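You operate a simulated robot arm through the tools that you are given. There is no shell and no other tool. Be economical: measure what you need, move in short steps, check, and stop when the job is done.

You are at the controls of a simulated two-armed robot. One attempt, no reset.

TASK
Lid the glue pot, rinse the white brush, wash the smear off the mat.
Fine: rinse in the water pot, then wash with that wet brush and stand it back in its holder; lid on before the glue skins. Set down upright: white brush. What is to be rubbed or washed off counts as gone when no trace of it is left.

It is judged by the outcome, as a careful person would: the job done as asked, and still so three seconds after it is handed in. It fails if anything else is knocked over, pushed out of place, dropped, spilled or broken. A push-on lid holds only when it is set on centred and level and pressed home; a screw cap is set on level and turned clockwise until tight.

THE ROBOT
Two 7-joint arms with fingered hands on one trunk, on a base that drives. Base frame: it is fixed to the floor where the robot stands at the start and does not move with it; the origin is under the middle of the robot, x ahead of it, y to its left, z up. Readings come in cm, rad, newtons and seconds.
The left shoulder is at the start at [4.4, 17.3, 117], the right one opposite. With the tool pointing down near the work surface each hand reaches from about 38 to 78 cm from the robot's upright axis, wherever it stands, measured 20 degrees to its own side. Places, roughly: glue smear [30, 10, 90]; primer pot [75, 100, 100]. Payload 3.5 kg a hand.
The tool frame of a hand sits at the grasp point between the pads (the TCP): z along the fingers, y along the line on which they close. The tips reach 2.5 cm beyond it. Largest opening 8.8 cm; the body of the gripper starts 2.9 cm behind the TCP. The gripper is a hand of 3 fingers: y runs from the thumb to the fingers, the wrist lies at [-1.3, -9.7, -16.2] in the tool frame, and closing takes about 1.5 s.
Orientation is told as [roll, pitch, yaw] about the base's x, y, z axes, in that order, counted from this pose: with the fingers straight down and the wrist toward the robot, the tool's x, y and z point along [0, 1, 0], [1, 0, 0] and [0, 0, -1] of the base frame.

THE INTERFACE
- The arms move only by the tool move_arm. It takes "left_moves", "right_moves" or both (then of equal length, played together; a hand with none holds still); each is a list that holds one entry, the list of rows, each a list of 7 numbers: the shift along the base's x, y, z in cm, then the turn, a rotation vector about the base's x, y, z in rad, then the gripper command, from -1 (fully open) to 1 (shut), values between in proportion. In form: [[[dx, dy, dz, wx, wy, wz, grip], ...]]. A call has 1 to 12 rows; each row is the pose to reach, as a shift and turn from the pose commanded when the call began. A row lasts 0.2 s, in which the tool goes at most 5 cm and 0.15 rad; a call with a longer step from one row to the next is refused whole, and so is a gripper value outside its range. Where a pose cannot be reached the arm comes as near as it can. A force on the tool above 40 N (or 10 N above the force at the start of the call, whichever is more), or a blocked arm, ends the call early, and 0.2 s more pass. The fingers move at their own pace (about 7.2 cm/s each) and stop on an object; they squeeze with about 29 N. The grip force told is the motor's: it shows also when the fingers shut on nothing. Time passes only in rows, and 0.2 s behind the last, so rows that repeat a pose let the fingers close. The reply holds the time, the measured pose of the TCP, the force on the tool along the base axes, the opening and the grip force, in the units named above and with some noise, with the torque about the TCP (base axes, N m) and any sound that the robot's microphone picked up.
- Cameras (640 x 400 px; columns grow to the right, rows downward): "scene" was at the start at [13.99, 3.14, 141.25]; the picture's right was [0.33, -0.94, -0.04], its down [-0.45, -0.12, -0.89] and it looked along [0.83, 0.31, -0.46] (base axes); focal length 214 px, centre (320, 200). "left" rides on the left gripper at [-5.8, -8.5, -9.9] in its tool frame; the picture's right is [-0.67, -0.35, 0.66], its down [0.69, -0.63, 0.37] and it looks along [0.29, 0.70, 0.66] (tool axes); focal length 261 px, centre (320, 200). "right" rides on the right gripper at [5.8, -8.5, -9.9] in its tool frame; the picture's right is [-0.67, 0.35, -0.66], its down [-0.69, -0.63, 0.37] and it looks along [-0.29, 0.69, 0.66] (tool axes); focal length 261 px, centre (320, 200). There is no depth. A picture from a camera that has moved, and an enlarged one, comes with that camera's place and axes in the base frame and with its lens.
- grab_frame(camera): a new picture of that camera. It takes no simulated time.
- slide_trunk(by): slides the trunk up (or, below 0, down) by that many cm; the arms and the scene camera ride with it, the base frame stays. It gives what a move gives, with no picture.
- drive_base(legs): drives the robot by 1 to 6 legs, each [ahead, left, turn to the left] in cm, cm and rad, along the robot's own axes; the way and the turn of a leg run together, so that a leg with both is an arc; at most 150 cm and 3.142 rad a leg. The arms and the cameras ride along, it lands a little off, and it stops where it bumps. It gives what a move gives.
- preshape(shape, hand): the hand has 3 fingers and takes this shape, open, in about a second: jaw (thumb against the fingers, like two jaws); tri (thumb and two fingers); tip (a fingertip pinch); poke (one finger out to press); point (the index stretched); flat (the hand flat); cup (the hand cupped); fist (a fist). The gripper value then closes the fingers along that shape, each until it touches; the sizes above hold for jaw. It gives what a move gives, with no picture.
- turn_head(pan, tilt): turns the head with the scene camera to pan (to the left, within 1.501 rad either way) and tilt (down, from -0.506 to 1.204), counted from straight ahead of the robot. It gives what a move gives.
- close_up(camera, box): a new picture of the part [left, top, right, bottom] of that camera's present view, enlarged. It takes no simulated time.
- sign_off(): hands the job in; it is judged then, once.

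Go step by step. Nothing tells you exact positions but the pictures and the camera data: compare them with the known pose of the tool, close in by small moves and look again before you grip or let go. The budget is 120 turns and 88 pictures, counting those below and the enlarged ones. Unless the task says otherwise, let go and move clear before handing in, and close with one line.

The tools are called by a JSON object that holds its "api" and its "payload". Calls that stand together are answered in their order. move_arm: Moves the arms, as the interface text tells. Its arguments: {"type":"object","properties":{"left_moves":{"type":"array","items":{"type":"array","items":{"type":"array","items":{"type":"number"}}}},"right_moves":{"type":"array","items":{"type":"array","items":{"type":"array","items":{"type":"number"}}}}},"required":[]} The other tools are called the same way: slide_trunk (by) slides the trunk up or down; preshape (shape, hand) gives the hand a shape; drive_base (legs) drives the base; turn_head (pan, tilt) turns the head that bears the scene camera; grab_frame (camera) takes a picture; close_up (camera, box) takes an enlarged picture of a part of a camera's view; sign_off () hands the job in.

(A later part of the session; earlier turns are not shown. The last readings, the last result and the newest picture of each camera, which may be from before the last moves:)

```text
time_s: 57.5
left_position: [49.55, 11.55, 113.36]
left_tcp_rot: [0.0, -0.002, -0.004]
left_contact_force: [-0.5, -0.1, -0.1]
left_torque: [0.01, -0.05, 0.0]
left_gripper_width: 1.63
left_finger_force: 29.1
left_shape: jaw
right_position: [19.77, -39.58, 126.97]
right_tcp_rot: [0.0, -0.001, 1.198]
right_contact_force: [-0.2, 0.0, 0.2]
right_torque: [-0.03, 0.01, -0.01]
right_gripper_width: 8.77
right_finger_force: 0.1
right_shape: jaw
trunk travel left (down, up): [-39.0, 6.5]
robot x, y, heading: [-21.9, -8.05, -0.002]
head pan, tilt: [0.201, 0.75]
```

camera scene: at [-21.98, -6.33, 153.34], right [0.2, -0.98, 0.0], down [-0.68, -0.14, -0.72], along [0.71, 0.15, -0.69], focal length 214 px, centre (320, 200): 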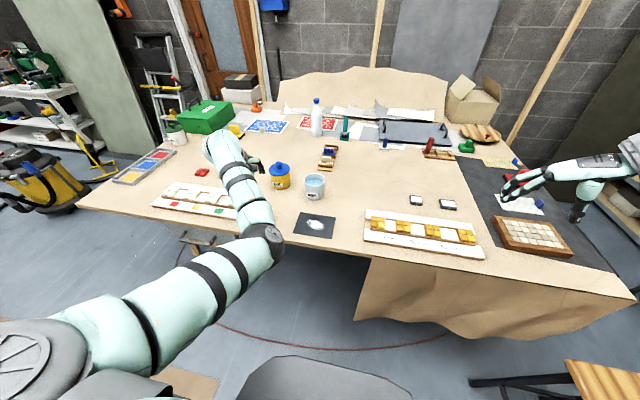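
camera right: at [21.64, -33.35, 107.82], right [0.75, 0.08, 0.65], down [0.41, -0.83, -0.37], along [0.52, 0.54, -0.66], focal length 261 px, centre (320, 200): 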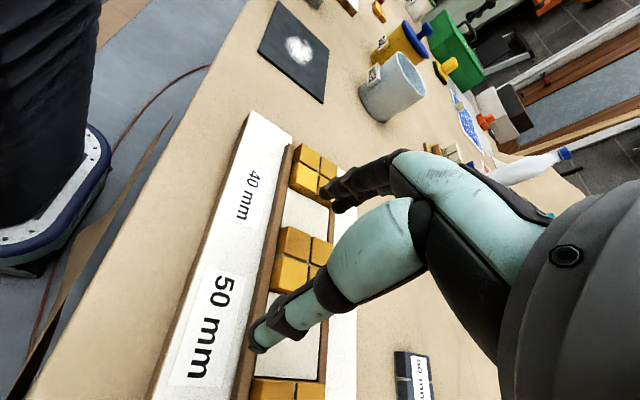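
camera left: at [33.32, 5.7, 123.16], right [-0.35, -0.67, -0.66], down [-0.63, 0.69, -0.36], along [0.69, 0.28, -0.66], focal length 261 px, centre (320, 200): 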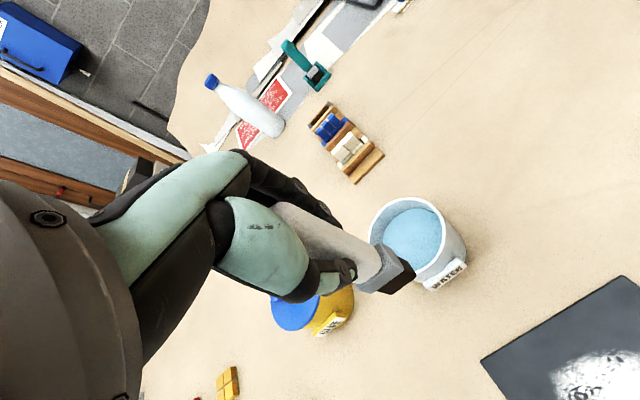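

{"api": "move_arm", "payload": {"left_moves": [[[-0.9, -0.6, 0, 0, 0, 0, 1], [-1.7, -1.15, -2, 0, 0, 0, 1], [-1.7, -1.15, -4.5, 0, 0, 0, 1], [-1.7, -1.15, -4.5, 0, 0, 0, 1]]]}}

{"api": "close_up", "payload": {"camera": "left", "box": [300, 180, 500, 340]}}

{"api": "close_up", "payload": {"camera": "scene", "box": [260, 150, 380, 270]}}

```text
time_s: 58.5
left_position: [48.24, 10.32, 108.7]
left_tcp_rot: [0.0, 0.002, -0.003]
left_contact_force: [0.3, -1.0, -0.4]
left_torque: [0.04, -0.01, -0.03]
left_gripper_width: 1.63
left_finger_force: 29.0
left_shape: jaw
right_position: [20.19, -39.5, 126.99]
right_tcp_rot: [0.002, -0.002, 1.199]
right_contact_force: [-0.1, -0.1, -0.2]
right_torque: [0.01, -0.02, -0.01]
right_gripper_width: 8.76
right_finger_force: 0.0
right_shape: jaw
trunk travel left (down, up): [-39.0, 6.5]
robot x, y, heading: [-21.69, -8.15, 0.004]
head pan, tilt: [0.201, 0.75]
```

```text
2.50 times, centred on (400, 260) of left
camera zoom: at [39.61, 4.5, 118.63], right [-0.35, -0.67, -0.66], down [-0.63, 0.69, -0.36], along [0.69, 0.28, -0.66], focal length 652 px, centre (120, 50)
```

zoom: 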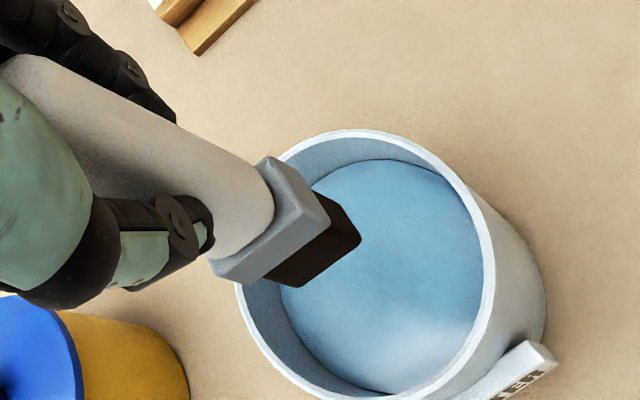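

```text
3.33 times, centred on (320, 210) of scene
camera zoom: at [-13.97, -6.34, 153.33], right [0.2, -0.98, 0.0], down [-0.68, -0.14, -0.72], along [0.71, 0.15, -0.69], focal length 715 px, centre (320, 167)
```

zoom: 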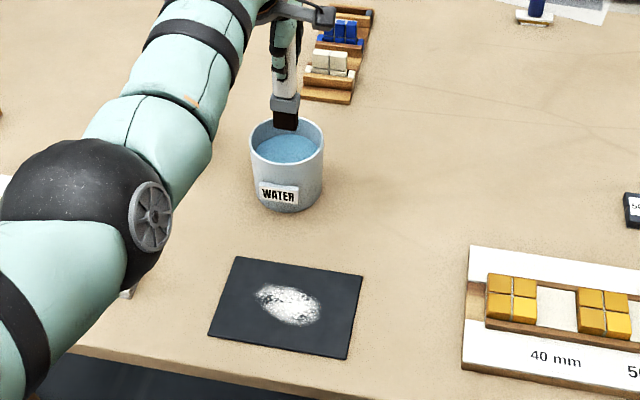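

The brush is over the pot within about 0.4 cm. I'll dip it slowly and swirl gently.

{"api": "move_arm", "payload": {"left_moves": [[[-0.2, -0.2, -1.5, 0, 0, 0, 1], [-0.2, -0.2, -3, 0, 0, 0, 1], [-0.2, -0.2, -4.2, 0, 0, 0, 1], [-0.2, -0.2, -5.2, 0, 0, 0, 1], [-0.2, -0.2, -6, 0, 0, 0, 1], [-0.2, -0.2, -6.7, 0, 0, 0, 1], [0.4, -0.2, -6.7, 0, 0, 0, 1], [0.4, 0.3, -6.7, 0, 0, 0, 1], [-0.2, 0.3, -6.7, 0, 0, 0, 1], [-0.7, -0.2, -6.7, 0, 0, 0, 1], [-0.2, -0.6, -6.7, 0, 0, 0, 1], [-0.2, -0.2, -6.7, 0, 0, 0, 1]]]}}

{"api": "close_up", "payload": {"camera": "left", "box": [300, 180, 500, 340]}}

```text
time_s: 59.8
left_position: [48.35, 10.27, 103.74]
left_tcp_rot: [-0.002, -0.024, 0.0]
left_contact_force: [-2.1, -0.1, 31.5]
left_torque: [0.01, 0.25, 0.01]
left_gripper_width: 1.92
left_finger_force: 28.7
left_shape: jaw
right_position: [19.83, -39.63, 127.08]
right_tcp_rot: [0.0, -0.003, 1.2]
right_contact_force: [-0.1, 0.4, 0.1]
right_torque: [0.01, 0.02, 0.0]
right_gripper_width: 8.76
right_finger_force: 0.1
right_shape: jaw
trunk travel left (down, up): [-39.0, 6.5]
robot x, y, heading: [-22.26, -8.06, -0.001]
head pan, tilt: [0.201, 0.75]
stopped in row 6 (left hand): the force on the tool passed its limit (the readings are from after the stop); the commanded pose is now the measured one
```

```text
2.50 times, centred on (400, 260) of left
camera zoom: at [39.41, 4.36, 113.49], right [-0.33, -0.67, -0.66], down [-0.62, 0.69, -0.38], along [0.71, 0.29, -0.64], focal length 652 px, centre (120, 50)
```

zoom: 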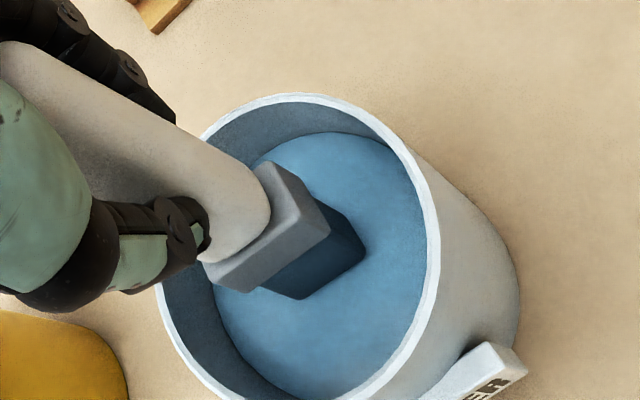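

The bristles are under water and touching the bottom. I'll back off slightly, swirl and then lift out slowly.

{"api": "move_arm", "payload": {"left_moves": [[[0, 0, 0.5, 0, 0.012, 0, 1], [0, 0, 0.6, 0, 0.024, 0, 1], [0.7, 0, 0.6, 0, 0.024, 0, 1], [0.3, 0.5, 0.6, 0, 0.024, 0, 1], [-0.4, 0.4, 0.6, 0, 0.024, 0, 1], [-0.7, 0, 0.6, 0, 0.024, 0, 1], [-0.3, -0.5, 0.6, 0, 0.024, 0, 1], [0.4, -0.5, 0.6, 0, 0.024, 0, 1], [0, 0, 0.6, 0, 0.024, 0, 1], [0, 0, 2.5, 0, 0.024, 0, 1], [0, 0, 0.6, 0, 0.024, 0, 1], [0, 0, 0.6, 0, 0.024, 0, 1]]]}}

{"api": "move_arm", "payload": {"left_moves": [[[0.7, 0, 0, 0, 0, 0, 1], [-0.5, 0.4, 0, 0, 0, 0, 1], [-0.5, -0.4, 0, 0, 0, 0, 1], [0, 0, 0, 0, 0, 0, 1], [0, 0, 1, 0, 0, 0, 1], [0, 0, 2.5, 0, 0, 0, 1], [0, 0, 4.5, 0, 0, 0, 1], [0, 0, 7, 0, 0, 0, 1], [0, 0, 8.5, 0, 0, 0, 1], [0, 0, 8.5, 0, 0, 0, 1]]]}}

{"api": "close_up", "payload": {"camera": "left", "box": [240, 140, 520, 360]}}

```text
time_s: 62.4
left_position: [48.24, 10.18, 103.79]
left_tcp_rot: [0.0, 0.009, -0.002]
left_contact_force: [-0.3, 0.1, 11.3]
left_torque: [0.0, -0.05, 0.01]
left_gripper_width: 1.8
left_finger_force: 29.4
left_shape: jaw
left hand out of reach, approached as far as the arm can: row 3, 4, 8
right_position: [20.02, -39.5, 126.93]
right_tcp_rot: [0.002, -0.002, 1.199]
right_contact_force: [0.0, -1.2, 0.7]
right_torque: [-0.01, 0.01, 0.0]
right_gripper_width: 8.77
right_finger_force: 0.1
right_shape: jaw
trunk travel left (down, up): [-39.0, 6.5]
robot x, y, heading: [-21.96, -8.08, 0.001]
head pan, tilt: [0.201, 0.75]
```

```text
time_s: 64.6
left_position: [49.37, 10.14, 112.11]
left_tcp_rot: [0.0, 0.012, -0.001]
left_contact_force: [0.7, -0.1, -0.7]
left_torque: [0.03, 0.04, 0.04]
left_gripper_width: 1.76
left_finger_force: 29.1
left_shape: jaw
left hand out of reach, approached as far as the arm can: row 1, 2, 7, 8, 9, 10
right_position: [20.12, -39.3, 126.81]
right_tcp_rot: [0.003, 0.001, 1.199]
right_contact_force: [-0.8, -0.6, -0.1]
right_torque: [0.02, -0.03, -0.02]
right_gripper_width: 8.79
right_finger_force: 0.2
right_shape: jaw
trunk travel left (down, up): [-39.0, 6.5]
robot x, y, heading: [-21.84, -8.04, -0.0]
head pan, tilt: [0.201, 0.75]
```

```text
1.82 times, centred on (380, 250) of left
camera zoom: at [40.94, 4.31, 122.12], right [-0.36, -0.67, -0.65], down [-0.63, 0.69, -0.36], along [0.69, 0.28, -0.67], focal length 474 px, centre (211, 109)
```

zoom: 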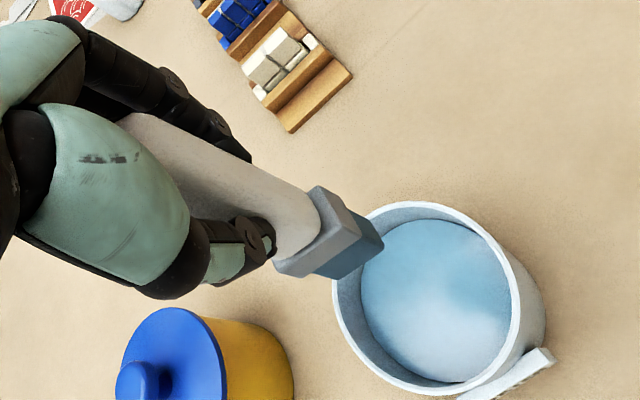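

The bristles now look wet. Next I'll go over the smear, which I take to span x 28–33.6 and y 2.8–11.

{"api": "move_arm", "payload": {"left_moves": [[[-4, -0.5, 0, 0, -0.01, 0, 1], [-8, -1, 0, 0, -0.01, 0, 1], [-12, -1.5, 0, 0, -0.01, 0, 1], [-15, -2.2, -2, 0, -0.01, 0, 1], [-17.5, -3, -5, 0, -0.01, 0, 1], [-17.5, -3, -8, 0, -0.01, 0, 1], [-17.5, -3, -10, 0, -0.01, 0, 1], [-17.5, -3, -10, 0, -0.01, 0, 1]]]}}

{"api": "grab_frame", "payload": {"camera": "left"}}

{"api": "close_up", "payload": {"camera": "scene", "box": [240, 170, 400, 290]}}

```text
time_s: 65.8
left_position: [48.24, 4.16, 106.18]
left_tcp_rot: [-0.001, -0.022, -0.004]
left_contact_force: [0.0, -1.9, 6.1]
left_torque: [0.01, 0.04, 0.01]
left_gripper_width: 1.83
left_finger_force: 29.0
left_shape: jaw
left hand out of reach, approached as far as the arm can: row 1, 2, 3, 4, 5, 6
right_position: [19.74, -39.68, 126.95]
right_tcp_rot: [0.0, -0.005, 1.2]
right_contact_force: [-0.2, -0.1, -0.1]
right_torque: [0.0, 0.0, -0.02]
right_gripper_width: 8.78
right_finger_force: 0.0
right_shape: jaw
trunk travel left (down, up): [-39.0, 6.5]
robot x, y, heading: [-21.64, -7.85, -0.003]
head pan, tilt: [0.201, 0.75]
stopped in row 6 (left hand): the force on the tool passed its limit (the readings are from after the stop); the commanded pose is now the measured one
```

```text
20 pictures are left
camera left: at [39.3, -1.6, 115.91], right [-0.34, -0.67, -0.66], down [-0.62, 0.69, -0.38], along [0.71, 0.28, -0.65], focal length 261 px, centre (320, 200)
```

left: 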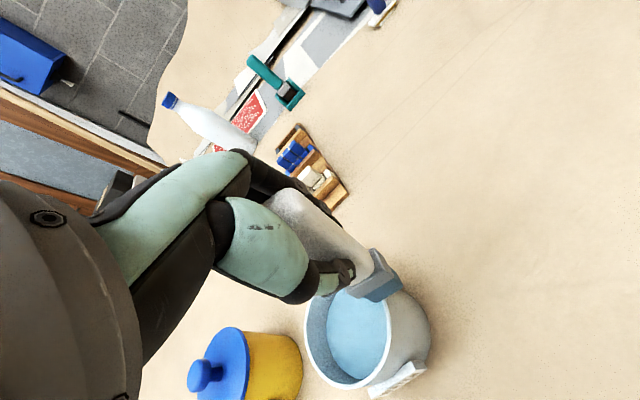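

```text
3.33 times, centred on (320, 230) of scene
camera zoom: at [-14.37, -6.56, 153.35], right [0.2, -0.98, 0.0], down [-0.68, -0.13, -0.72], along [0.71, 0.15, -0.69], focal length 715 px, centre (320, 100)
```

zoom: 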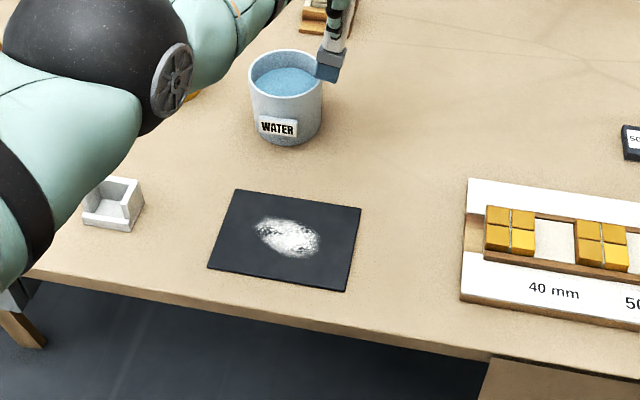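

The arm is at a posture limit and couldn't pull back, so the brush came down on the pot's −y rim. The pot looks unmoved, and I'll lift straight up off it.

{"api": "move_arm", "payload": {"left_moves": [[[0, 0, 2, 0, 0.01, 0, 1], [0, 0, 4, 0, 0.02, 0, 1], [0, 0, 7, 0, 0.02, 0, 1], [0, 0, 10, 0, 0.02, 0, 1], [0, 0, 10, 0, 0.02, 0, 1]]]}}

{"api": "grab_frame", "payload": {"camera": "scene"}}

```text
time_s: 67.0
left_position: [49.16, 4.21, 115.87]
left_tcp_rot: [-0.004, 0.005, -0.003]
left_contact_force: [0.3, 0.1, -0.1]
left_torque: [-0.01, 0.01, 0.0]
left_gripper_width: 1.83
left_finger_force: 29.1
left_shape: jaw
left hand out of reach, approached as far as the arm can: row 3, 4, 5
right_position: [20.24, -39.5, 126.87]
right_tcp_rot: [0.001, -0.003, 1.198]
right_contact_force: [0.0, 0.0, 0.1]
right_torque: [0.01, 0.02, 0.01]
right_gripper_width: 8.76
right_finger_force: 0.1
right_shape: jaw
trunk travel left (down, up): [-39.0, 6.5]
robot x, y, heading: [-22.03, -8.06, -0.0]
head pan, tilt: [0.201, 0.75]
```

```text
18 pictures are left
camera scene: at [-14.03, -6.35, 153.33], right [0.2, -0.98, 0.0], down [-0.68, -0.14, -0.72], along [0.71, 0.15, -0.69], focal length 214 px, centre (320, 200)
```

scene: 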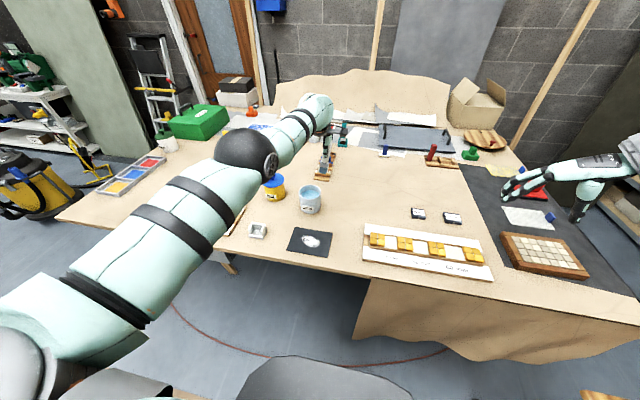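

The readings fit a fully straightened elbow, which is why the arm wouldn't retract. The brush is clear at height, so I'll command a steady pull inward with hold rows to let it bend.

{"api": "move_arm", "payload": {"left_moves": [[[-3, 0, 0, 0, 0, 0, 1], [-6, 0, 0, 0, 0, 0, 1], [-10, 0, 0, 0, 0, 0, 1], [-14, 0, 0, 0, 0, 0, 1], [-18, 0, 0, 0, 0, 0, 1], [-18, 3, 0, 0, 0, 0, 1], [-18, 6, 0, 0, 0, 0, 1], [-18, 6, 3, 0, 0, 0, 1], [-18, 6, 3, 0, 0, 0, 1], [-18, 6, 3, 0, 0, 0, 1], [-18, 6, 3, 0, 0, 0, 1], [-18, 6, 3, 0, 0, 0, 1]]]}}

```text
time_s: 69.6
left_position: [49.71, 8.91, 118.5]
left_tcp_rot: [-0.004, 0.005, -0.002]
left_contact_force: [0.6, 0.2, -0.2]
left_torque: [0.01, 0.01, -0.01]
left_gripper_width: 1.8
left_finger_force: 28.7
left_shape: jaw
left hand out of reach, approached as far as the arm can: row 1, 2, 3, 4, 5, 6, 7, 8, 9, 10, 11, 12
right_position: [20.19, -39.58, 126.88]
right_tcp_rot: [0.002, -0.002, 1.2]
right_contact_force: [-0.8, 0.1, 0.1]
right_torque: [-0.03, 0.0, 0.0]
right_gripper_width: 8.77
right_finger_force: 0.1
right_shape: jaw
trunk travel left (down, up): [-39.0, 6.5]
robot x, y, heading: [-21.55, -8.1, -0.003]
head pan, tilt: [0.201, 0.75]
```

Still on the same reach sphere. Small increments did bend the arm earlier, so I'll try creeping inward.

{"api": "move_arm", "payload": {"left_moves": [[[-0.2, 0, -0.3, 0, 0, 0, 1], [-0.4, 0, -0.6, 0, 0, 0, 1], [-0.7, 0, -0.9, 0, 0, 0, 1], [-1.0, 0, -1.2, 0, 0, 0, 1], [-1.3, 0, -1.5, 0, 0, 0, 1], [-1.7, 0, -1.8, 0, 0, 0, 1], [-2.1, 0, -2.1, 0, 0, 0, 1], [-2.5, 0, -2.4, 0, 0, 0, 1], [-3, 0, -2.7, 0, 0, 0, 1], [-3.5, 0, -3, 0, 0, 0, 1], [-4, 0, -3, 0, 0, 0, 1], [-4.5, 0, -3, 0, 0, 0, 1]]]}}

```text
time_s: 72.2
left_position: [49.76, 8.96, 115.38]
left_tcp_rot: [-0.006, 0.003, -0.002]
left_contact_force: [0.5, -0.2, -0.8]
left_torque: [-0.03, -0.01, 0.0]
left_gripper_width: 1.8
left_finger_force: 28.8
left_shape: jaw
left hand out of reach, approached as far as the arm can: row 2, 3, 4, 5, 6, 7, 8, 9, 10, 11, 12
right_position: [20.3, -39.5, 126.9]
right_tcp_rot: [0.003, 0.0, 1.198]
right_contact_force: [-0.2, 0.4, 0.2]
right_torque: [-0.01, -0.01, 0.03]
right_gripper_width: 8.78
right_finger_force: 0.0
right_shape: jaw
trunk travel left (down, up): [-39.0, 6.5]
robot x, y, heading: [-21.78, -8.22, -0.002]
head pan, tilt: [0.201, 0.75]
```

Perhaps the elbow is on the wrong side of straight. I'll stretch outward to pass through straight, then pull back in.

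{"api": "move_arm", "payload": {"left_moves": [[[4, 0, 0, 0, 0, 0, 1], [8, 0, 0, 0, 0, 0, 1], [12, 0, 0, 0, 0, 0, 1], [12, 0, 0, 0, 0, 0, 1], [8, 0, 0, 0, 0, 0, 1], [4, 0, 0, 0, 0, 0, 1], [0, 0, 0, 0, 0, 0, 1], [-4, 0, 0, 0, 0, 0, 1], [-8, 0, 0, 0, 0, 0, 1], [-10, 0, 0, 0, 0, 0, 1], [-10, 0, 0, 0, 0, 0, 1], [-10, 0, 0, 0, 0, 0, 1]]]}}

```text
time_s: 74.8
left_position: [49.56, 8.39, 115.46]
left_tcp_rot: [-0.005, 0.003, -0.003]
left_contact_force: [0.7, 0.4, -1.6]
left_torque: [0.0, -0.02, 0.03]
left_gripper_width: 1.8
left_finger_force: 28.9
left_shape: jaw
left hand out of reach, approached as far as the arm can: row 1, 2, 3, 4, 5, 6, 8, 9, 10, 11, 12
right_position: [20.21, -39.43, 127.06]
right_tcp_rot: [0.003, -0.003, 1.199]
right_contact_force: [0.5, -0.8, -0.4]
right_torque: [-0.02, 0.03, 0.03]
right_gripper_width: 8.77
right_finger_force: 0.0
right_shape: jaw
trunk travel left (down, up): [-39.0, 6.5]
robot x, y, heading: [-21.79, -7.86, 0.0]
head pan, tilt: [0.201, 0.75]
```

The elbow stays stuck, so I'll use the base for motion in x and the arm for y and z. Backing up 16 cm brings the brush over the smear.

{"api": "drive_base", "payload": {"legs": [[-16, 0, 0]]}}

{"api": "move_arm", "payload": {"left_moves": [[[0, 0, -3, 0, 0, 0, 1], [-0.3, -0.5, -6, 0, 0, 0, 1], [-0.6, -1, -9, 0, 0, 0, 1], [-1, -1.5, -12, 0, 0, 0, 1], [-1.3, -1.5, -14, 0, 0, 0, 1], [-1.3, -1.5, -14, 0, 0, 0, 1]]]}}

{"api": "grab_frame", "payload": {"camera": "left"}}

```text
time_s: 76.2
left_position: [34.12, 8.35, 115.16]
left_tcp_rot: [-0.006, 0.008, -0.003]
left_contact_force: [-0.2, -0.9, -0.4]
left_torque: [-0.02, -0.06, -0.02]
left_gripper_width: 1.82
left_finger_force: 29.0
left_shape: jaw
right_position: [4.56, -39.54, 126.82]
right_tcp_rot: [0.006, 0.001, 1.2]
right_contact_force: [0.4, 0.0, 0.2]
right_torque: [0.0, -0.02, 0.02]
right_gripper_width: 8.77
right_finger_force: 0.1
right_shape: jaw
trunk travel left (down, up): [-39.0, 6.5]
robot x, y, heading: [-38.06, -7.93, -0.006]
head pan, tilt: [0.201, 0.75]
```

```text
time_s: 77.6
left_position: [31.73, 7.4, 101.66]
left_tcp_rot: [-0.003, 0.004, -0.002]
left_contact_force: [0.8, 0.9, 0.1]
left_torque: [0.01, 0.01, -0.01]
left_gripper_width: 1.83
left_finger_force: 29.2
left_shape: jaw
left hand out of reach, approached as far as the arm can: row 3, 4, 5, 6
right_position: [4.08, -39.48, 126.8]
right_tcp_rot: [0.002, -0.001, 1.2]
right_contact_force: [0.4, -0.1, 0.1]
right_torque: [0.01, 0.03, 0.01]
right_gripper_width: 8.77
right_finger_force: 0.0
right_shape: jaw
trunk travel left (down, up): [-39.0, 6.5]
robot x, y, heading: [-37.59, -7.87, -0.005]
head pan, tilt: [0.201, 0.75]
```

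```text
17 pictures are left
camera left: at [23.1, 1.7, 111.63], right [-0.35, -0.67, -0.65], down [-0.63, 0.69, -0.37], along [0.69, 0.28, -0.66], focal length 261 px, centre (320, 200)
```

left: 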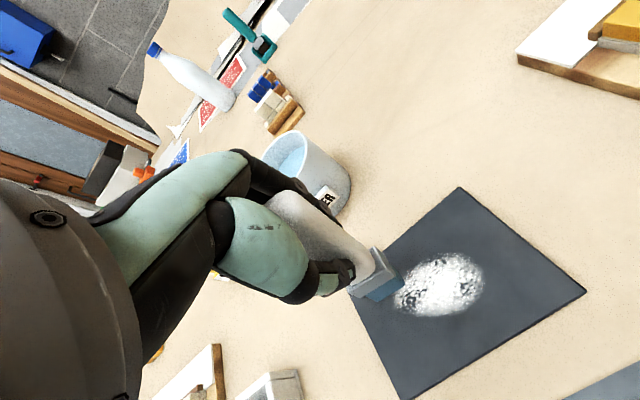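

The smear is now right beside the brush. I'll lower gently to touch the mat.

{"api": "move_arm", "payload": {"left_moves": [[[0, 0, -1.5, 0, 0, 0, 1], [0, 0, -2.5, 0, 0, 0, 1], [0, 0, -3, 0, 0, 0, 1], [0, 0, -3.2, 0, 0, 0, 1], [0, 0, -3.4, 0, 0, 0, 1], [0, 0, -3.4, 0, 0, 0, 1]]]}}

```text
time_s: 79.0
left_position: [31.1, 8.08, 99.08]
left_tcp_rot: [-0.005, 0.004, -0.002]
left_contact_force: [0.3, -0.7, -0.6]
left_torque: [0.02, -0.01, -0.04]
left_gripper_width: 1.83
left_finger_force: 28.9
left_shape: jaw
left hand out of reach, approached as far as the arm can: row 1, 2, 3, 4, 5, 6
right_position: [4.28, -39.61, 126.89]
right_tcp_rot: [0.002, 0.001, 1.2]
right_contact_force: [0.1, 0.1, 0.1]
right_torque: [0.01, 0.02, -0.02]
right_gripper_width: 8.77
right_finger_force: 0.0
right_shape: jaw
trunk travel left (down, up): [-39.0, 6.5]
robot x, y, heading: [-38.2, -8.04, 0.003]
head pan, tilt: [0.201, 0.75]
```

Arm lowering drifts along the reach limit, so I'll use the trunk slide for precise height.

{"api": "slide_trunk", "payload": {"by": -0.8}}

```text
time_s: 79.6
left_position: [30.92, 8.18, 98.45]
left_tcp_rot: [-0.005, 0.001, -0.004]
left_contact_force: [0.3, -0.2, 5.9]
left_torque: [0.01, -0.05, 0.0]
left_gripper_width: 1.81
left_finger_force: 29.5
left_shape: jaw
right_position: [4.11, -39.54, 126.25]
right_tcp_rot: [0.002, -0.003, 1.199]
right_contact_force: [0.3, 0.5, -0.3]
right_torque: [-0.02, 0.0, 0.0]
right_gripper_width: 8.77
right_finger_force: 0.0
right_shape: jaw
trunk travel left (down, up): [-38.2, 7.3]
robot x, y, heading: [-37.45, -8.04, -0.0]
head pan, tilt: [0.201, 0.75]
```

Contact at about 6 N. I'll stroke along y at this x.

{"api": "move_arm", "payload": {"left_moves": [[[0, -1.5, 0, 0, 0, 0, 1], [0, -3, 0, 0, 0, 0, 1], [0, -4.5, 0, 0, 0, 0, 1], [0, -6, 0, 0, 0, 0, 1], [0, -6.5, 0, 0, 0, 0, 1], [0, -4.5, 0, 0, 0, 0, 1], [0, -2.5, 0, 0, 0, 0, 1], [0, -0.5, 0, 0, 0, 0, 1], [0, 1.5, 0, 0, 0, 0, 1], [0, 3, 0, 0, 0, 0, 1], [0, 3, 0, 0, 0, 0, 1]]]}}

{"api": "grab_frame", "payload": {"camera": "left"}}

```text
time_s: 82.0
left_position: [31.09, 11.17, 98.2]
left_tcp_rot: [-0.003, 0.003, -0.002]
left_contact_force: [0.0, -0.1, 1.5]
left_torque: [-0.13, -0.01, -0.01]
left_gripper_width: 1.64
left_finger_force: 28.9
left_shape: jaw
left hand out of reach, approached as far as the arm can: row 2, 3, 4, 5, 6
right_position: [4.21, -39.58, 126.1]
right_tcp_rot: [0.003, -0.001, 1.198]
right_contact_force: [-1.1, 0.0, 0.6]
right_torque: [0.02, 0.01, 0.02]
right_gripper_width: 8.77
right_finger_force: 0.1
right_shape: jaw
trunk travel left (down, up): [-38.2, 7.3]
robot x, y, heading: [-37.77, -8.43, 0.0]
head pan, tilt: [0.201, 0.75]
```

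```text
16 pictures are left
camera left: at [22.4, 5.39, 108.23], right [-0.35, -0.67, -0.65], down [-0.63, 0.69, -0.37], along [0.69, 0.28, -0.66], focal length 261 px, centre (320, 200)
```

left: 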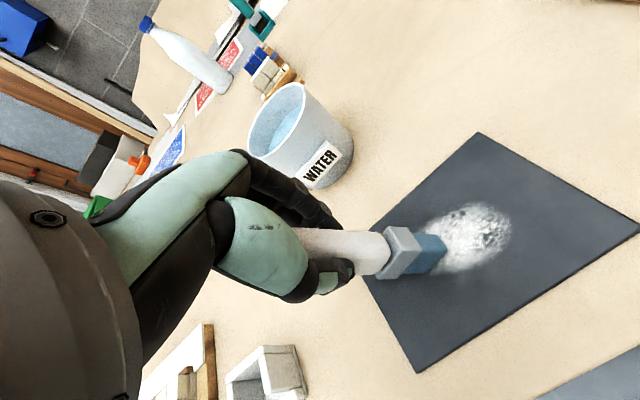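

The y-strokes pivot the brush in the grip. I'll do the washing with base strokes mainly along x, where the grip is firm, stepping toward −y.

{"api": "drive_base", "payload": {"legs": [[2.8, 0, 0], [-6.2, 0, 0], [0, -1.4, 0], [6.2, 0, 0], [0, -1.4, 0], [-6.2, 0, 0]]}}

{"api": "grab_frame", "payload": {"camera": "left"}}

```text
time_s: 85.3
left_position: [28.14, 8.32, 97.91]
left_tcp_rot: [-0.006, 0.007, -0.004]
left_contact_force: [1.5, -0.2, 4.5]
left_torque: [-0.06, -0.08, 0.0]
left_gripper_width: 1.6
left_finger_force: 29.0
left_shape: jaw
right_position: [1.53, -42.27, 126.0]
right_tcp_rot: [0.006, 0.0, 1.2]
right_contact_force: [0.3, -0.6, 0.3]
right_torque: [-0.02, 0.0, 0.02]
right_gripper_width: 8.77
right_finger_force: 0.0
right_shape: jaw
trunk travel left (down, up): [-38.2, 7.3]
robot x, y, heading: [-40.94, -11.41, 0.0]
head pan, tilt: [0.201, 0.75]
```

```text
15 pictures are left
camera left: at [19.59, 2.64, 108.0], right [-0.36, -0.67, -0.65], down [-0.63, 0.69, -0.36], along [0.69, 0.28, -0.67], focal length 261 px, centre (320, 200)
```

left: 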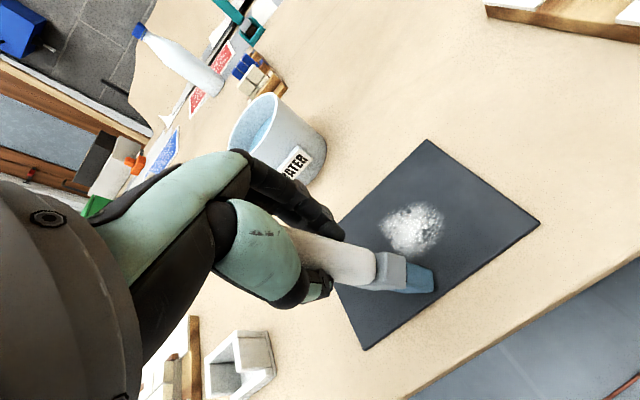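

It's working, with about half the smear gone. Continuing the raster toward −y.

{"api": "drive_base", "payload": {"legs": [[0, -0.9, 0], [6.2, 0, 0], [0, -1.2, 0], [-6.2, 0, 0], [0, -1.2, 0], [6.2, 0, 0]]}}

{"api": "drive_base", "payload": {"legs": [[0, -1.2, 0], [-6.2, 0, 0], [0, -1.1, 0], [6.2, 0, 0], [0, 0.8, 0], [-6.2, 0, 0]]}}

{"api": "grab_frame", "payload": {"camera": "left"}}

```text
time_s: 88.4
left_position: [33.3, 5.16, 98.64]
left_tcp_rot: [-0.007, -0.001, -0.004]
left_contact_force: [0.2, 0.6, -0.6]
left_torque: [-0.01, -0.02, -0.05]
left_gripper_width: 1.47
left_finger_force: 29.4
left_shape: jaw
right_position: [6.53, -45.57, 126.49]
right_tcp_rot: [-0.002, -0.002, 1.198]
right_contact_force: [-0.1, 0.1, 0.6]
right_torque: [-0.01, -0.03, -0.01]
right_gripper_width: 8.74
right_finger_force: 0.1
right_shape: jaw
trunk travel left (down, up): [-38.2, 7.3]
robot x, y, heading: [-34.68, -14.01, -0.002]
head pan, tilt: [0.201, 0.75]
```

```text
time_s: 91.6
left_position: [28.33, 3.64, 97.84]
left_tcp_rot: [-0.002, 0.01, -0.003]
left_contact_force: [0.1, 0.2, 0.3]
left_torque: [0.03, -0.01, 0.0]
left_gripper_width: 1.48
left_finger_force: 29.0
left_shape: jaw
right_position: [1.87, -47.1, 125.93]
right_tcp_rot: [0.008, 0.0, 1.2]
right_contact_force: [0.4, 0.3, 0.3]
right_torque: [0.01, 0.05, 0.03]
right_gripper_width: 8.78
right_finger_force: 0.0
right_shape: jaw
trunk travel left (down, up): [-38.2, 7.3]
robot x, y, heading: [-41.22, -15.31, -0.001]
head pan, tilt: [0.201, 0.75]
```

```text
14 pictures are left
camera left: at [19.83, -2.2, 107.85], right [-0.36, -0.67, -0.65], down [-0.63, 0.69, -0.36], along [0.69, 0.28, -0.67], focal length 261 px, centre (320, 200)
```

left: 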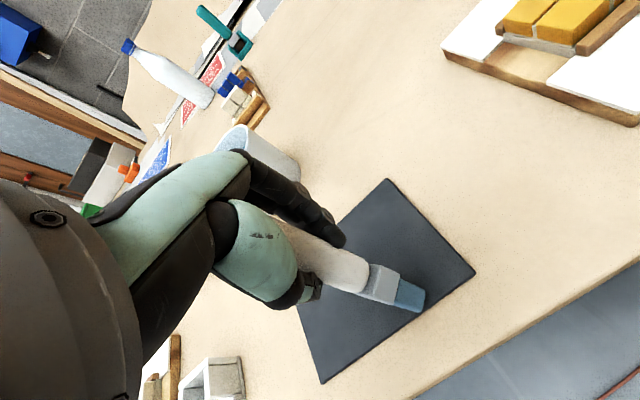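

The mat looks clean. I'll raise the trunk to lift off and inspect.

{"api": "slide_trunk", "payload": {"by": 6.5}}

{"api": "close_up", "payload": {"camera": "scene", "box": [230, 120, 390, 230]}}

{"api": "close_up", "payload": {"camera": "left", "box": [230, 150, 490, 390]}}

```text
time_s: 92.7
left_position: [27.58, 3.77, 104.71]
left_tcp_rot: [-0.005, 0.006, -0.002]
left_contact_force: [0.4, 0.3, -0.3]
left_torque: [-0.01, 0.0, -0.04]
left_gripper_width: 1.49
left_finger_force: 28.7
left_shape: jaw
right_position: [1.19, -47.11, 132.81]
right_tcp_rot: [0.004, 0.0, 1.199]
right_contact_force: [-0.5, -0.2, 0.3]
right_torque: [-0.01, -0.02, 0.02]
right_gripper_width: 8.79
right_finger_force: 0.2
right_shape: jaw
trunk travel left (down, up): [-44.7, 0.8]
robot x, y, heading: [-40.81, -15.58, -0.004]
head pan, tilt: [0.201, 0.75]
```

```text
3.64 times, centred on (310, 175) of scene
camera zoom: at [-33.65, -13.87, 159.17], right [0.2, -0.98, 0.0], down [-0.67, -0.14, -0.73], along [0.72, 0.15, -0.68], focal length 780 px, centre (356, 291)
```

zoom: 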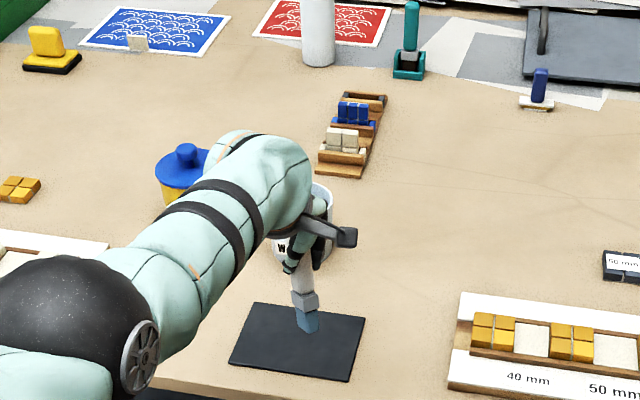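

```text
1.67 times, centred on (360, 270) of left
camera zoom: at [19.21, -2.03, 114.73], right [-0.35, -0.67, -0.65], down [-0.63, 0.68, -0.37], along [0.69, 0.28, -0.67], focal length 434 px, centre (253, 83)
```

zoom: 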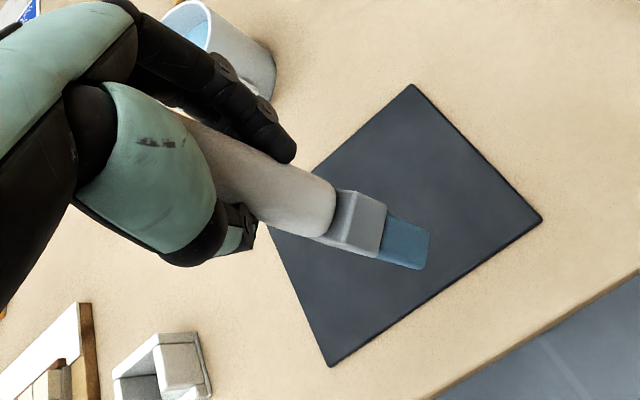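

The mat is spotless. The brush has tilted a little in the grip, so I'll raise the hand, drive the base left to the holder and check the tilt there before inserting.

{"api": "move_arm", "payload": {"left_moves": [[[0, 0, 2, 0, 0, 0, 1], [0.2, 0, 4, 0, 0, 0, 1], [0.5, 0, 6, 0, 0, 0, 1], [0.5, 0, 6, 0, 0, 0, 1]]]}}

{"api": "drive_base", "payload": {"legs": [[1.3, 22.6, 0]]}}

{"api": "grab_frame", "payload": {"camera": "left"}}

{"api": "close_up", "payload": {"camera": "scene", "box": [230, 100, 390, 220]}}

```text
time_s: 93.7
left_position: [28.37, 3.74, 110.76]
left_tcp_rot: [-0.004, 0.003, -0.001]
left_contact_force: [0.2, -1.0, 0.6]
left_torque: [0.0, 0.01, 0.02]
left_gripper_width: 1.45
left_finger_force: 28.7
left_shape: jaw
right_position: [1.04, -47.1, 132.63]
right_tcp_rot: [0.001, -0.002, 1.199]
right_contact_force: [-0.1, 0.5, 0.1]
right_torque: [-0.01, -0.01, 0.02]
right_gripper_width: 8.76
right_finger_force: 0.0
right_shape: jaw
trunk travel left (down, up): [-44.7, 0.8]
robot x, y, heading: [-40.87, -15.77, 0.0]
head pan, tilt: [0.201, 0.75]
```

```text
time_s: 95.4
left_position: [29.68, 26.19, 110.87]
left_tcp_rot: [-0.002, 0.002, -0.002]
left_contact_force: [-0.2, -0.6, -0.8]
left_torque: [0.03, -0.01, -0.01]
left_gripper_width: 1.44
left_finger_force: 29.4
left_shape: jaw
right_position: [2.38, -24.67, 132.53]
right_tcp_rot: [0.004, -0.004, 1.199]
right_contact_force: [-0.5, 0.1, 0.6]
right_torque: [-0.02, 0.01, 0.01]
right_gripper_width: 8.77
right_finger_force: 0.1
right_shape: jaw
trunk travel left (down, up): [-44.7, 0.8]
robot x, y, heading: [-39.6, 7.17, -0.005]
head pan, tilt: [0.201, 0.75]
```

```text
11 pictures are left
camera left: at [21.06, 20.34, 120.79], right [-0.35, -0.67, -0.65], down [-0.63, 0.69, -0.36], along [0.69, 0.28, -0.66], focal length 261 px, centre (320, 200)
```

left: 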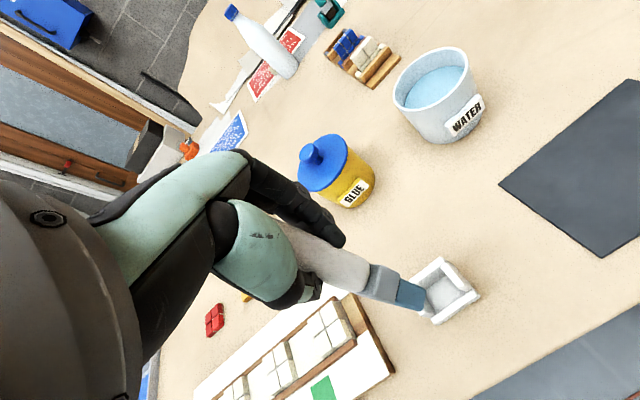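

```text
3.33 times, centred on (310, 160) of scene
camera zoom: at [-32.37, 8.42, 159.13], right [0.2, -0.98, 0.0], down [-0.67, -0.13, -0.73], along [0.72, 0.15, -0.68], focal length 715 px, centre (353, 333)
```

zoom: 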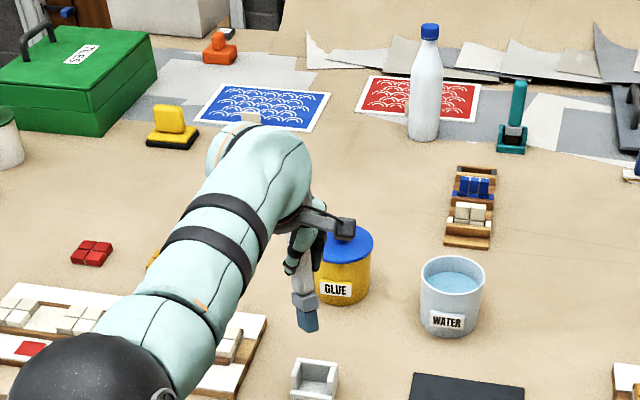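

{"api": "close_up", "payload": {"camera": "left", "box": [270, 200, 490, 340]}}

{"api": "close_up", "payload": {"camera": "scene", "box": [290, 160, 340, 225]}}

```text
2.86 times, centred on (380, 270) of left
camera zoom: at [21.06, 20.34, 120.79], right [-0.35, -0.67, -0.65], down [-0.63, 0.69, -0.36], along [0.69, 0.28, -0.66], focal length 745 px, centre (149, 0)
```

zoom: 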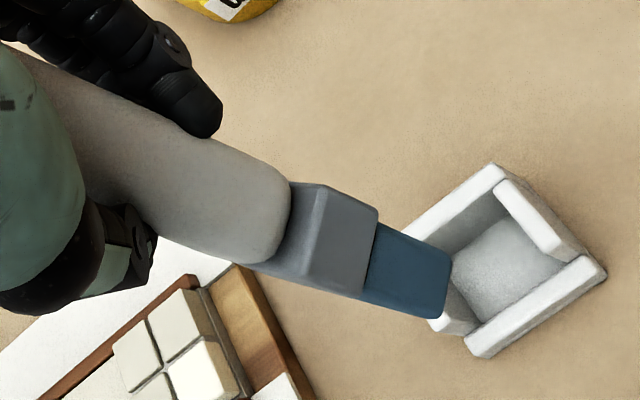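

```text
6.15 times, centred on (315, 192) of scene
camera zoom: at [-32.37, 8.42, 159.13], right [0.2, -0.98, 0.0], down [-0.67, -0.13, -0.73], along [0.72, 0.15, -0.68], focal length 1320 px, centre (351, 246)
```

zoom: 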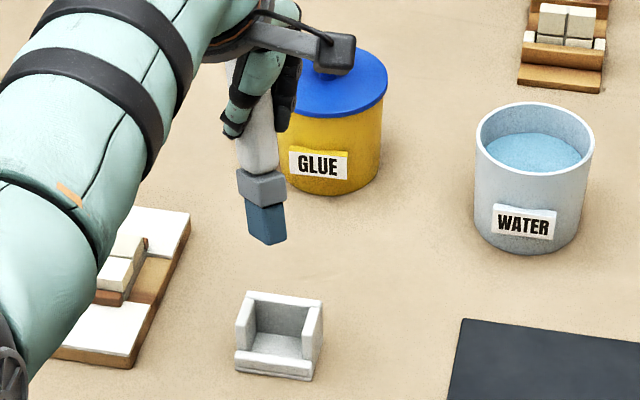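

The views show the brush has pivoted in the grip, roughly 0.3 rad with the bristles toward the robot. I'll rotate the hand the opposite way to bring it upright and look again.

{"api": "move_arm", "payload": {"left_moves": [[[0, 0, 0, 0, -0.1, 0, 1], [0, 0, 0, 0, -0.2, 0, 1], [0, 0, 0, 0, -0.3, 0, 1], [0, 0, 0, 0, -0.3, 0, 1], [0, 0, 0, 0, -0.3, 0, 1]]]}}

{"api": "close_up", "payload": {"camera": "scene", "box": [280, 140, 350, 225]}}

{"api": "close_up", "payload": {"camera": "left", "box": [270, 200, 490, 340]}}

```text
time_s: 96.6
left_position: [29.69, 26.4, 110.67]
left_tcp_rot: [-0.004, -0.297, -0.001]
left_contact_force: [-0.2, -0.2, -0.5]
left_torque: [-0.04, 0.0, 0.03]
left_gripper_width: 1.44
left_finger_force: 29.0
left_shape: jaw
right_position: [2.42, -24.31, 132.63]
right_tcp_rot: [0.003, -0.002, 1.199]
right_contact_force: [-0.7, 0.5, 0.2]
right_torque: [-0.03, 0.0, 0.01]
right_gripper_width: 8.76
right_finger_force: 0.1
right_shape: jaw
trunk travel left (down, up): [-44.7, 0.8]
robot x, y, heading: [-39.34, 6.96, -0.002]
head pan, tilt: [0.201, 0.75]
```

```text
4.71 times, centred on (315, 182) of scene
camera zoom: at [-32.35, 8.81, 159.13], right [0.2, -0.98, 0.0], down [-0.67, -0.13, -0.73], along [0.72, 0.15, -0.68], focal length 1009 px, centre (344, 282)
```

zoom: 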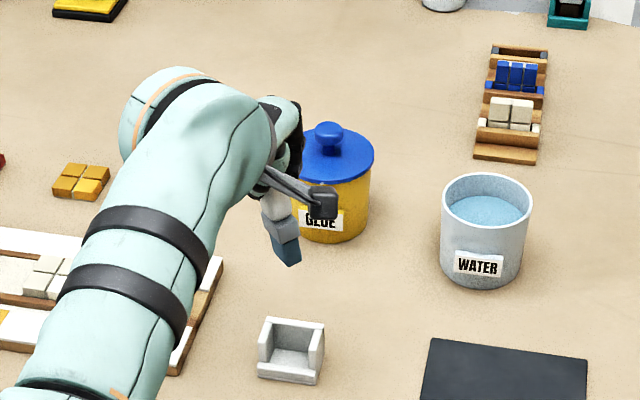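

```text
2.86 times, centred on (380, 270) of left
camera zoom: at [18.51, 20.64, 117.78], right [-0.14, -0.67, -0.73], down [-0.49, 0.69, -0.54], along [0.86, 0.28, -0.43], focal length 745 px, centre (149, 0)
```

zoom: 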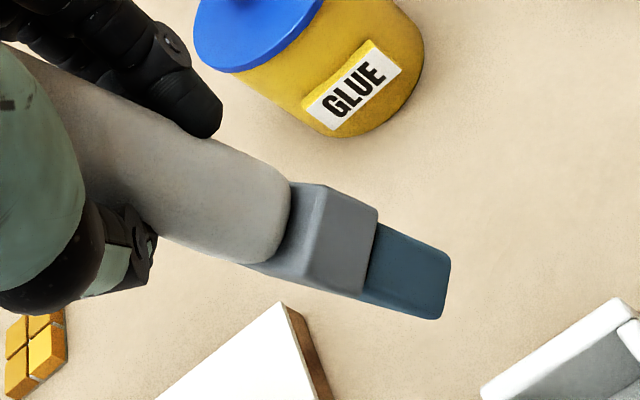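

Pitch is about right now and the arm bends freely again. A lean of about 0.2 rad toward −y remains, so I'll roll the hand to correct it and shift to keep the bristles over the holder.

{"api": "move_arm", "payload": {"left_moves": [[[0.1, -0.6, 0, 0.07, 0.02, 0, 1], [0.2, -1.2, 0, 0.14, 0.04, 0, 1], [0.35, -1.75, 0, 0.2, 0.05, 0, 1], [0.35, -1.75, 0, 0.2, 0.05, 0, 1], [0.35, -1.75, 0, 0.2, 0.05, 0, 1]]]}}

{"api": "close_up", "payload": {"camera": "scene", "box": [285, 165, 335, 227]}}

{"api": "close_up", "payload": {"camera": "left", "box": [300, 180, 540, 360]}}

```text
time_s: 97.8
left_position: [29.91, 24.8, 110.64]
left_tcp_rot: [0.203, -0.24, -0.057]
left_contact_force: [-0.4, 0.6, -1.1]
left_torque: [0.0, -0.03, -0.01]
left_gripper_width: 1.46
left_finger_force: 28.9
left_shape: jaw
right_position: [2.38, -24.28, 132.74]
right_tcp_rot: [0.003, -0.001, 1.198]
right_contact_force: [-0.1, 0.2, -0.2]
right_torque: [0.01, 0.01, -0.01]
right_gripper_width: 8.76
right_finger_force: 0.1
right_shape: jaw
trunk travel left (down, up): [-44.7, 0.8]
robot x, y, heading: [-39.84, 7.39, 0.001]
head pan, tilt: [0.201, 0.75]
```

```text
6.45 times, centred on (310, 196) of scene
camera zoom: at [-32.35, 8.9, 159.13], right [0.2, -0.98, 0.0], down [-0.67, -0.14, -0.73], along [0.72, 0.15, -0.68], focal length 1384 px, centre (384, 226)
```

zoom: 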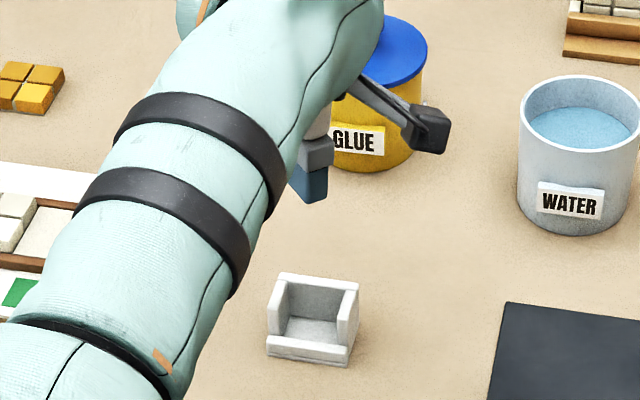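

```text
2.22 times, centred on (420, 270) of left
camera zoom: at [19.15, 17.62, 117.05], right [-0.18, -0.52, -0.84], down [-0.52, 0.78, -0.36], along [0.84, 0.36, -0.41], focal length 579 px, centre (98, 44)
```

zoom: 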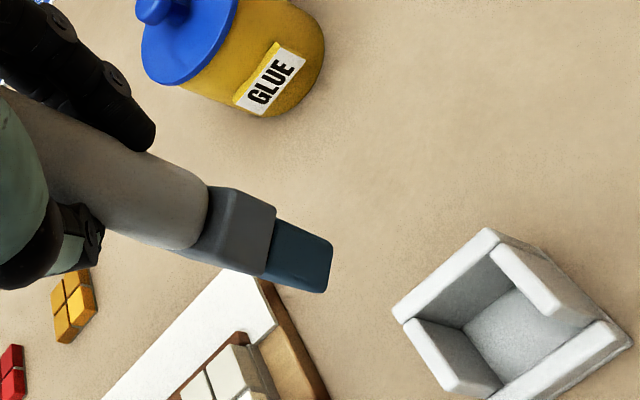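

The brush is nearly plumb and over the holder. I'll trim the roll a touch, lower 7.5 cm and check the entry.

{"api": "move_arm", "payload": {"left_moves": [[[0, 0.3, -1, -0.03, 0, 0, 1], [0, 0.6, -2.5, -0.07, 0, 0, 1], [0, 0.6, -4, -0.07, 0, 0, 1], [0, 0.6, -5.5, -0.07, 0, 0, 1], [0, 0.6, -7, -0.07, 0, 0, 1], [0, 0.6, -7.5, -0.07, 0, 0, 1], [0, 0.6, -7.5, -0.07, 0, 0, 1]]]}}

{"api": "close_up", "payload": {"camera": "left", "box": [330, 200, 490, 320]}}

```text
time_s: 99.4
left_position: [29.96, 25.3, 103.27]
left_tcp_rot: [0.129, -0.245, -0.039]
left_contact_force: [-0.9, -1.5, -0.3]
left_torque: [0.0, 0.03, 0.0]
left_gripper_width: 1.44
left_finger_force: 28.9
left_shape: jaw
right_position: [2.48, -24.19, 132.65]
right_tcp_rot: [0.004, -0.001, 1.2]
right_contact_force: [-0.1, 0.2, -0.1]
right_torque: [0.0, -0.04, -0.02]
right_gripper_width: 8.78
right_finger_force: 0.0
right_shape: jaw
trunk travel left (down, up): [-44.7, 0.8]
robot x, y, heading: [-39.77, 7.15, 0.002]
head pan, tilt: [0.201, 0.75]
```

```text
3.33 times, centred on (410, 260) of left
camera zoom: at [19.15, 18.7, 110.04], right [-0.18, -0.57, -0.8], down [-0.52, 0.75, -0.42], along [0.84, 0.34, -0.43], focal length 869 px, centre (20, 0)
```

zoom: 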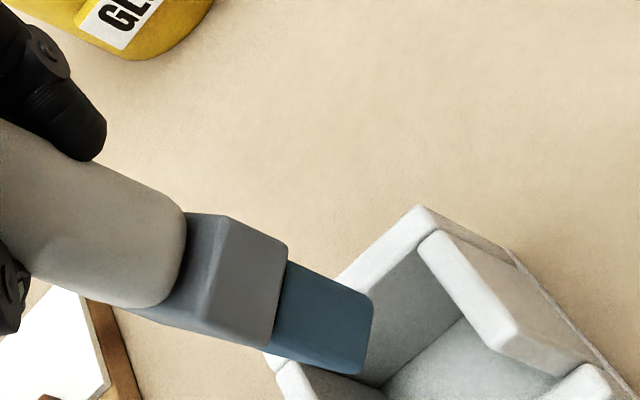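

{"api": "close_up", "payload": {"camera": "scene", "box": [290, 180, 330, 230]}}

```text
8.00 times, centred on (310, 205) of scene
camera zoom: at [-32.37, 8.9, 159.13], right [0.2, -0.98, 0.0], down [-0.67, -0.14, -0.73], along [0.72, 0.15, -0.68], focal length 1716 px, centre (400, 160)
```

zoom: 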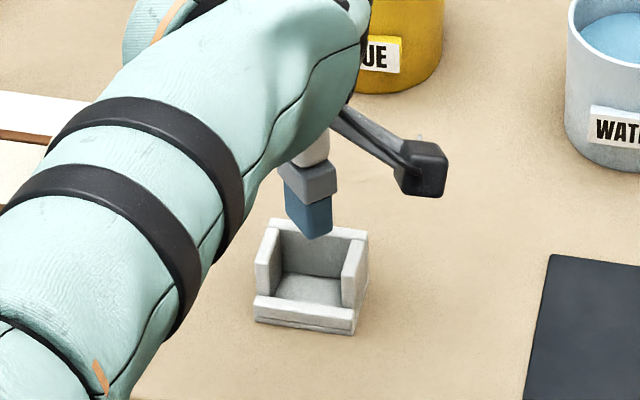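

Both views agree within about 0.3 cm. I'll shift −0.3 in x and −0.15 in y and lower into the holder.

{"api": "move_arm", "payload": {"left_moves": [[[-0.3, -0.15, -0.3, 0, 0, 0, 1], [-0.3, -0.15, -1, 0, 0, 0, 1], [-0.3, -0.15, -1.8, 0, 0, 0, 1], [-0.3, -0.15, -2.5, 0, 0, 0, 1], [-0.3, -0.15, -3.2, 0, 0, 0, 1], [-0.3, -0.15, -3.7, 0, 0, 0, 1], [-0.3, -0.15, -3.7, 0, 0, 0, 1]]]}}

```text
time_s: 101.0
left_position: [29.59, 25.27, 100.03]
left_tcp_rot: [0.129, -0.245, -0.038]
left_contact_force: [-0.2, 0.2, -0.1]
left_torque: [0.0, -0.05, 0.0]
left_gripper_width: 1.44
left_finger_force: 29.1
left_shape: jaw
left hand out of reach, approached as far as the arm can: row 6, 7
right_position: [2.31, -24.29, 132.57]
right_tcp_rot: [0.002, 0.0, 1.199]
right_contact_force: [-1.0, 0.2, 0.9]
right_torque: [-0.02, 0.02, -0.04]
right_gripper_width: 8.77
right_finger_force: 0.0
right_shape: jaw
trunk travel left (down, up): [-44.7, 0.8]
robot x, y, heading: [-39.66, 7.27, 0.003]
head pan, tilt: [0.201, 0.75]
```

No contact yet and the arm is at its reach limit, so I'll finish the descent with the trunk slide.

{"api": "slide_trunk", "payload": {"by": -1.0}}

{"api": "close_up", "payload": {"camera": "left", "box": [330, 200, 490, 320]}}

```text
time_s: 101.6
left_position: [29.69, 25.3, 98.94]
left_tcp_rot: [0.129, -0.244, -0.041]
left_contact_force: [0.0, 0.3, -0.9]
left_torque: [0.02, -0.04, -0.02]
left_gripper_width: 1.41
left_finger_force: 29.3
left_shape: jaw
right_position: [2.36, -24.26, 131.57]
right_tcp_rot: [0.003, -0.003, 1.198]
right_contact_force: [0.7, 0.5, 1.1]
right_torque: [0.0, 0.0, 0.03]
right_gripper_width: 8.79
right_finger_force: 0.1
right_shape: jaw
trunk travel left (down, up): [-43.7, 1.8]
robot x, y, heading: [-39.92, 7.2, -0.002]
head pan, tilt: [0.201, 0.75]
```

```text
3.33 times, centred on (410, 260) of left
camera zoom: at [18.86, 18.57, 105.8], right [-0.18, -0.57, -0.8], down [-0.52, 0.75, -0.42], along [0.84, 0.34, -0.43], focal length 869 px, centre (20, 0)
```

zoom: 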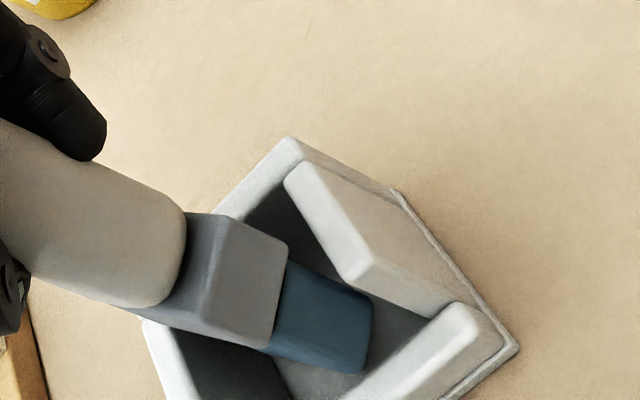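

The bristles are inside the holder, just off the floor. I'll lower a little more until it touches.

{"api": "slide_trunk", "payload": {"by": -0.5}}

```text
time_s: 102.1
left_position: [29.62, 25.23, 98.57]
left_tcp_rot: [0.128, -0.243, -0.04]
left_contact_force: [-1.9, 0.9, 0.6]
left_torque: [0.06, 0.04, 0.02]
left_gripper_width: 1.45
left_finger_force: 28.7
left_shape: jaw
right_position: [2.36, -24.3, 131.14]
right_tcp_rot: [0.001, -0.003, 1.201]
right_contact_force: [0.2, -0.4, 0.4]
right_torque: [-0.01, 0.01, 0.01]
right_gripper_width: 8.77
right_finger_force: 0.1
right_shape: jaw
trunk travel left (down, up): [-43.2, 2.3]
robot x, y, heading: [-39.58, 7.47, -0.003]
head pan, tilt: [0.201, 0.75]
```

{"api": "slide_trunk", "payload": {"by": -0.4}}

```text
time_s: 102.6
left_position: [29.56, 25.2, 98.53]
left_tcp_rot: [0.132, -0.248, -0.041]
left_contact_force: [2.3, 1.0, 12.9]
left_torque: [0.19, -0.04, -0.02]
left_gripper_width: 1.44
left_finger_force: 29.0
left_shape: jaw
right_position: [2.17, -24.4, 130.84]
right_tcp_rot: [0.001, -0.003, 1.199]
right_contact_force: [0.1, 0.4, -0.9]
right_torque: [0.01, -0.02, 0.02]
right_gripper_width: 8.77
right_finger_force: 0.1
right_shape: jaw
trunk travel left (down, up): [-42.8, 2.7]
robot x, y, heading: [-39.67, 7.39, -0.001]
head pan, tilt: [0.201, 0.75]
```

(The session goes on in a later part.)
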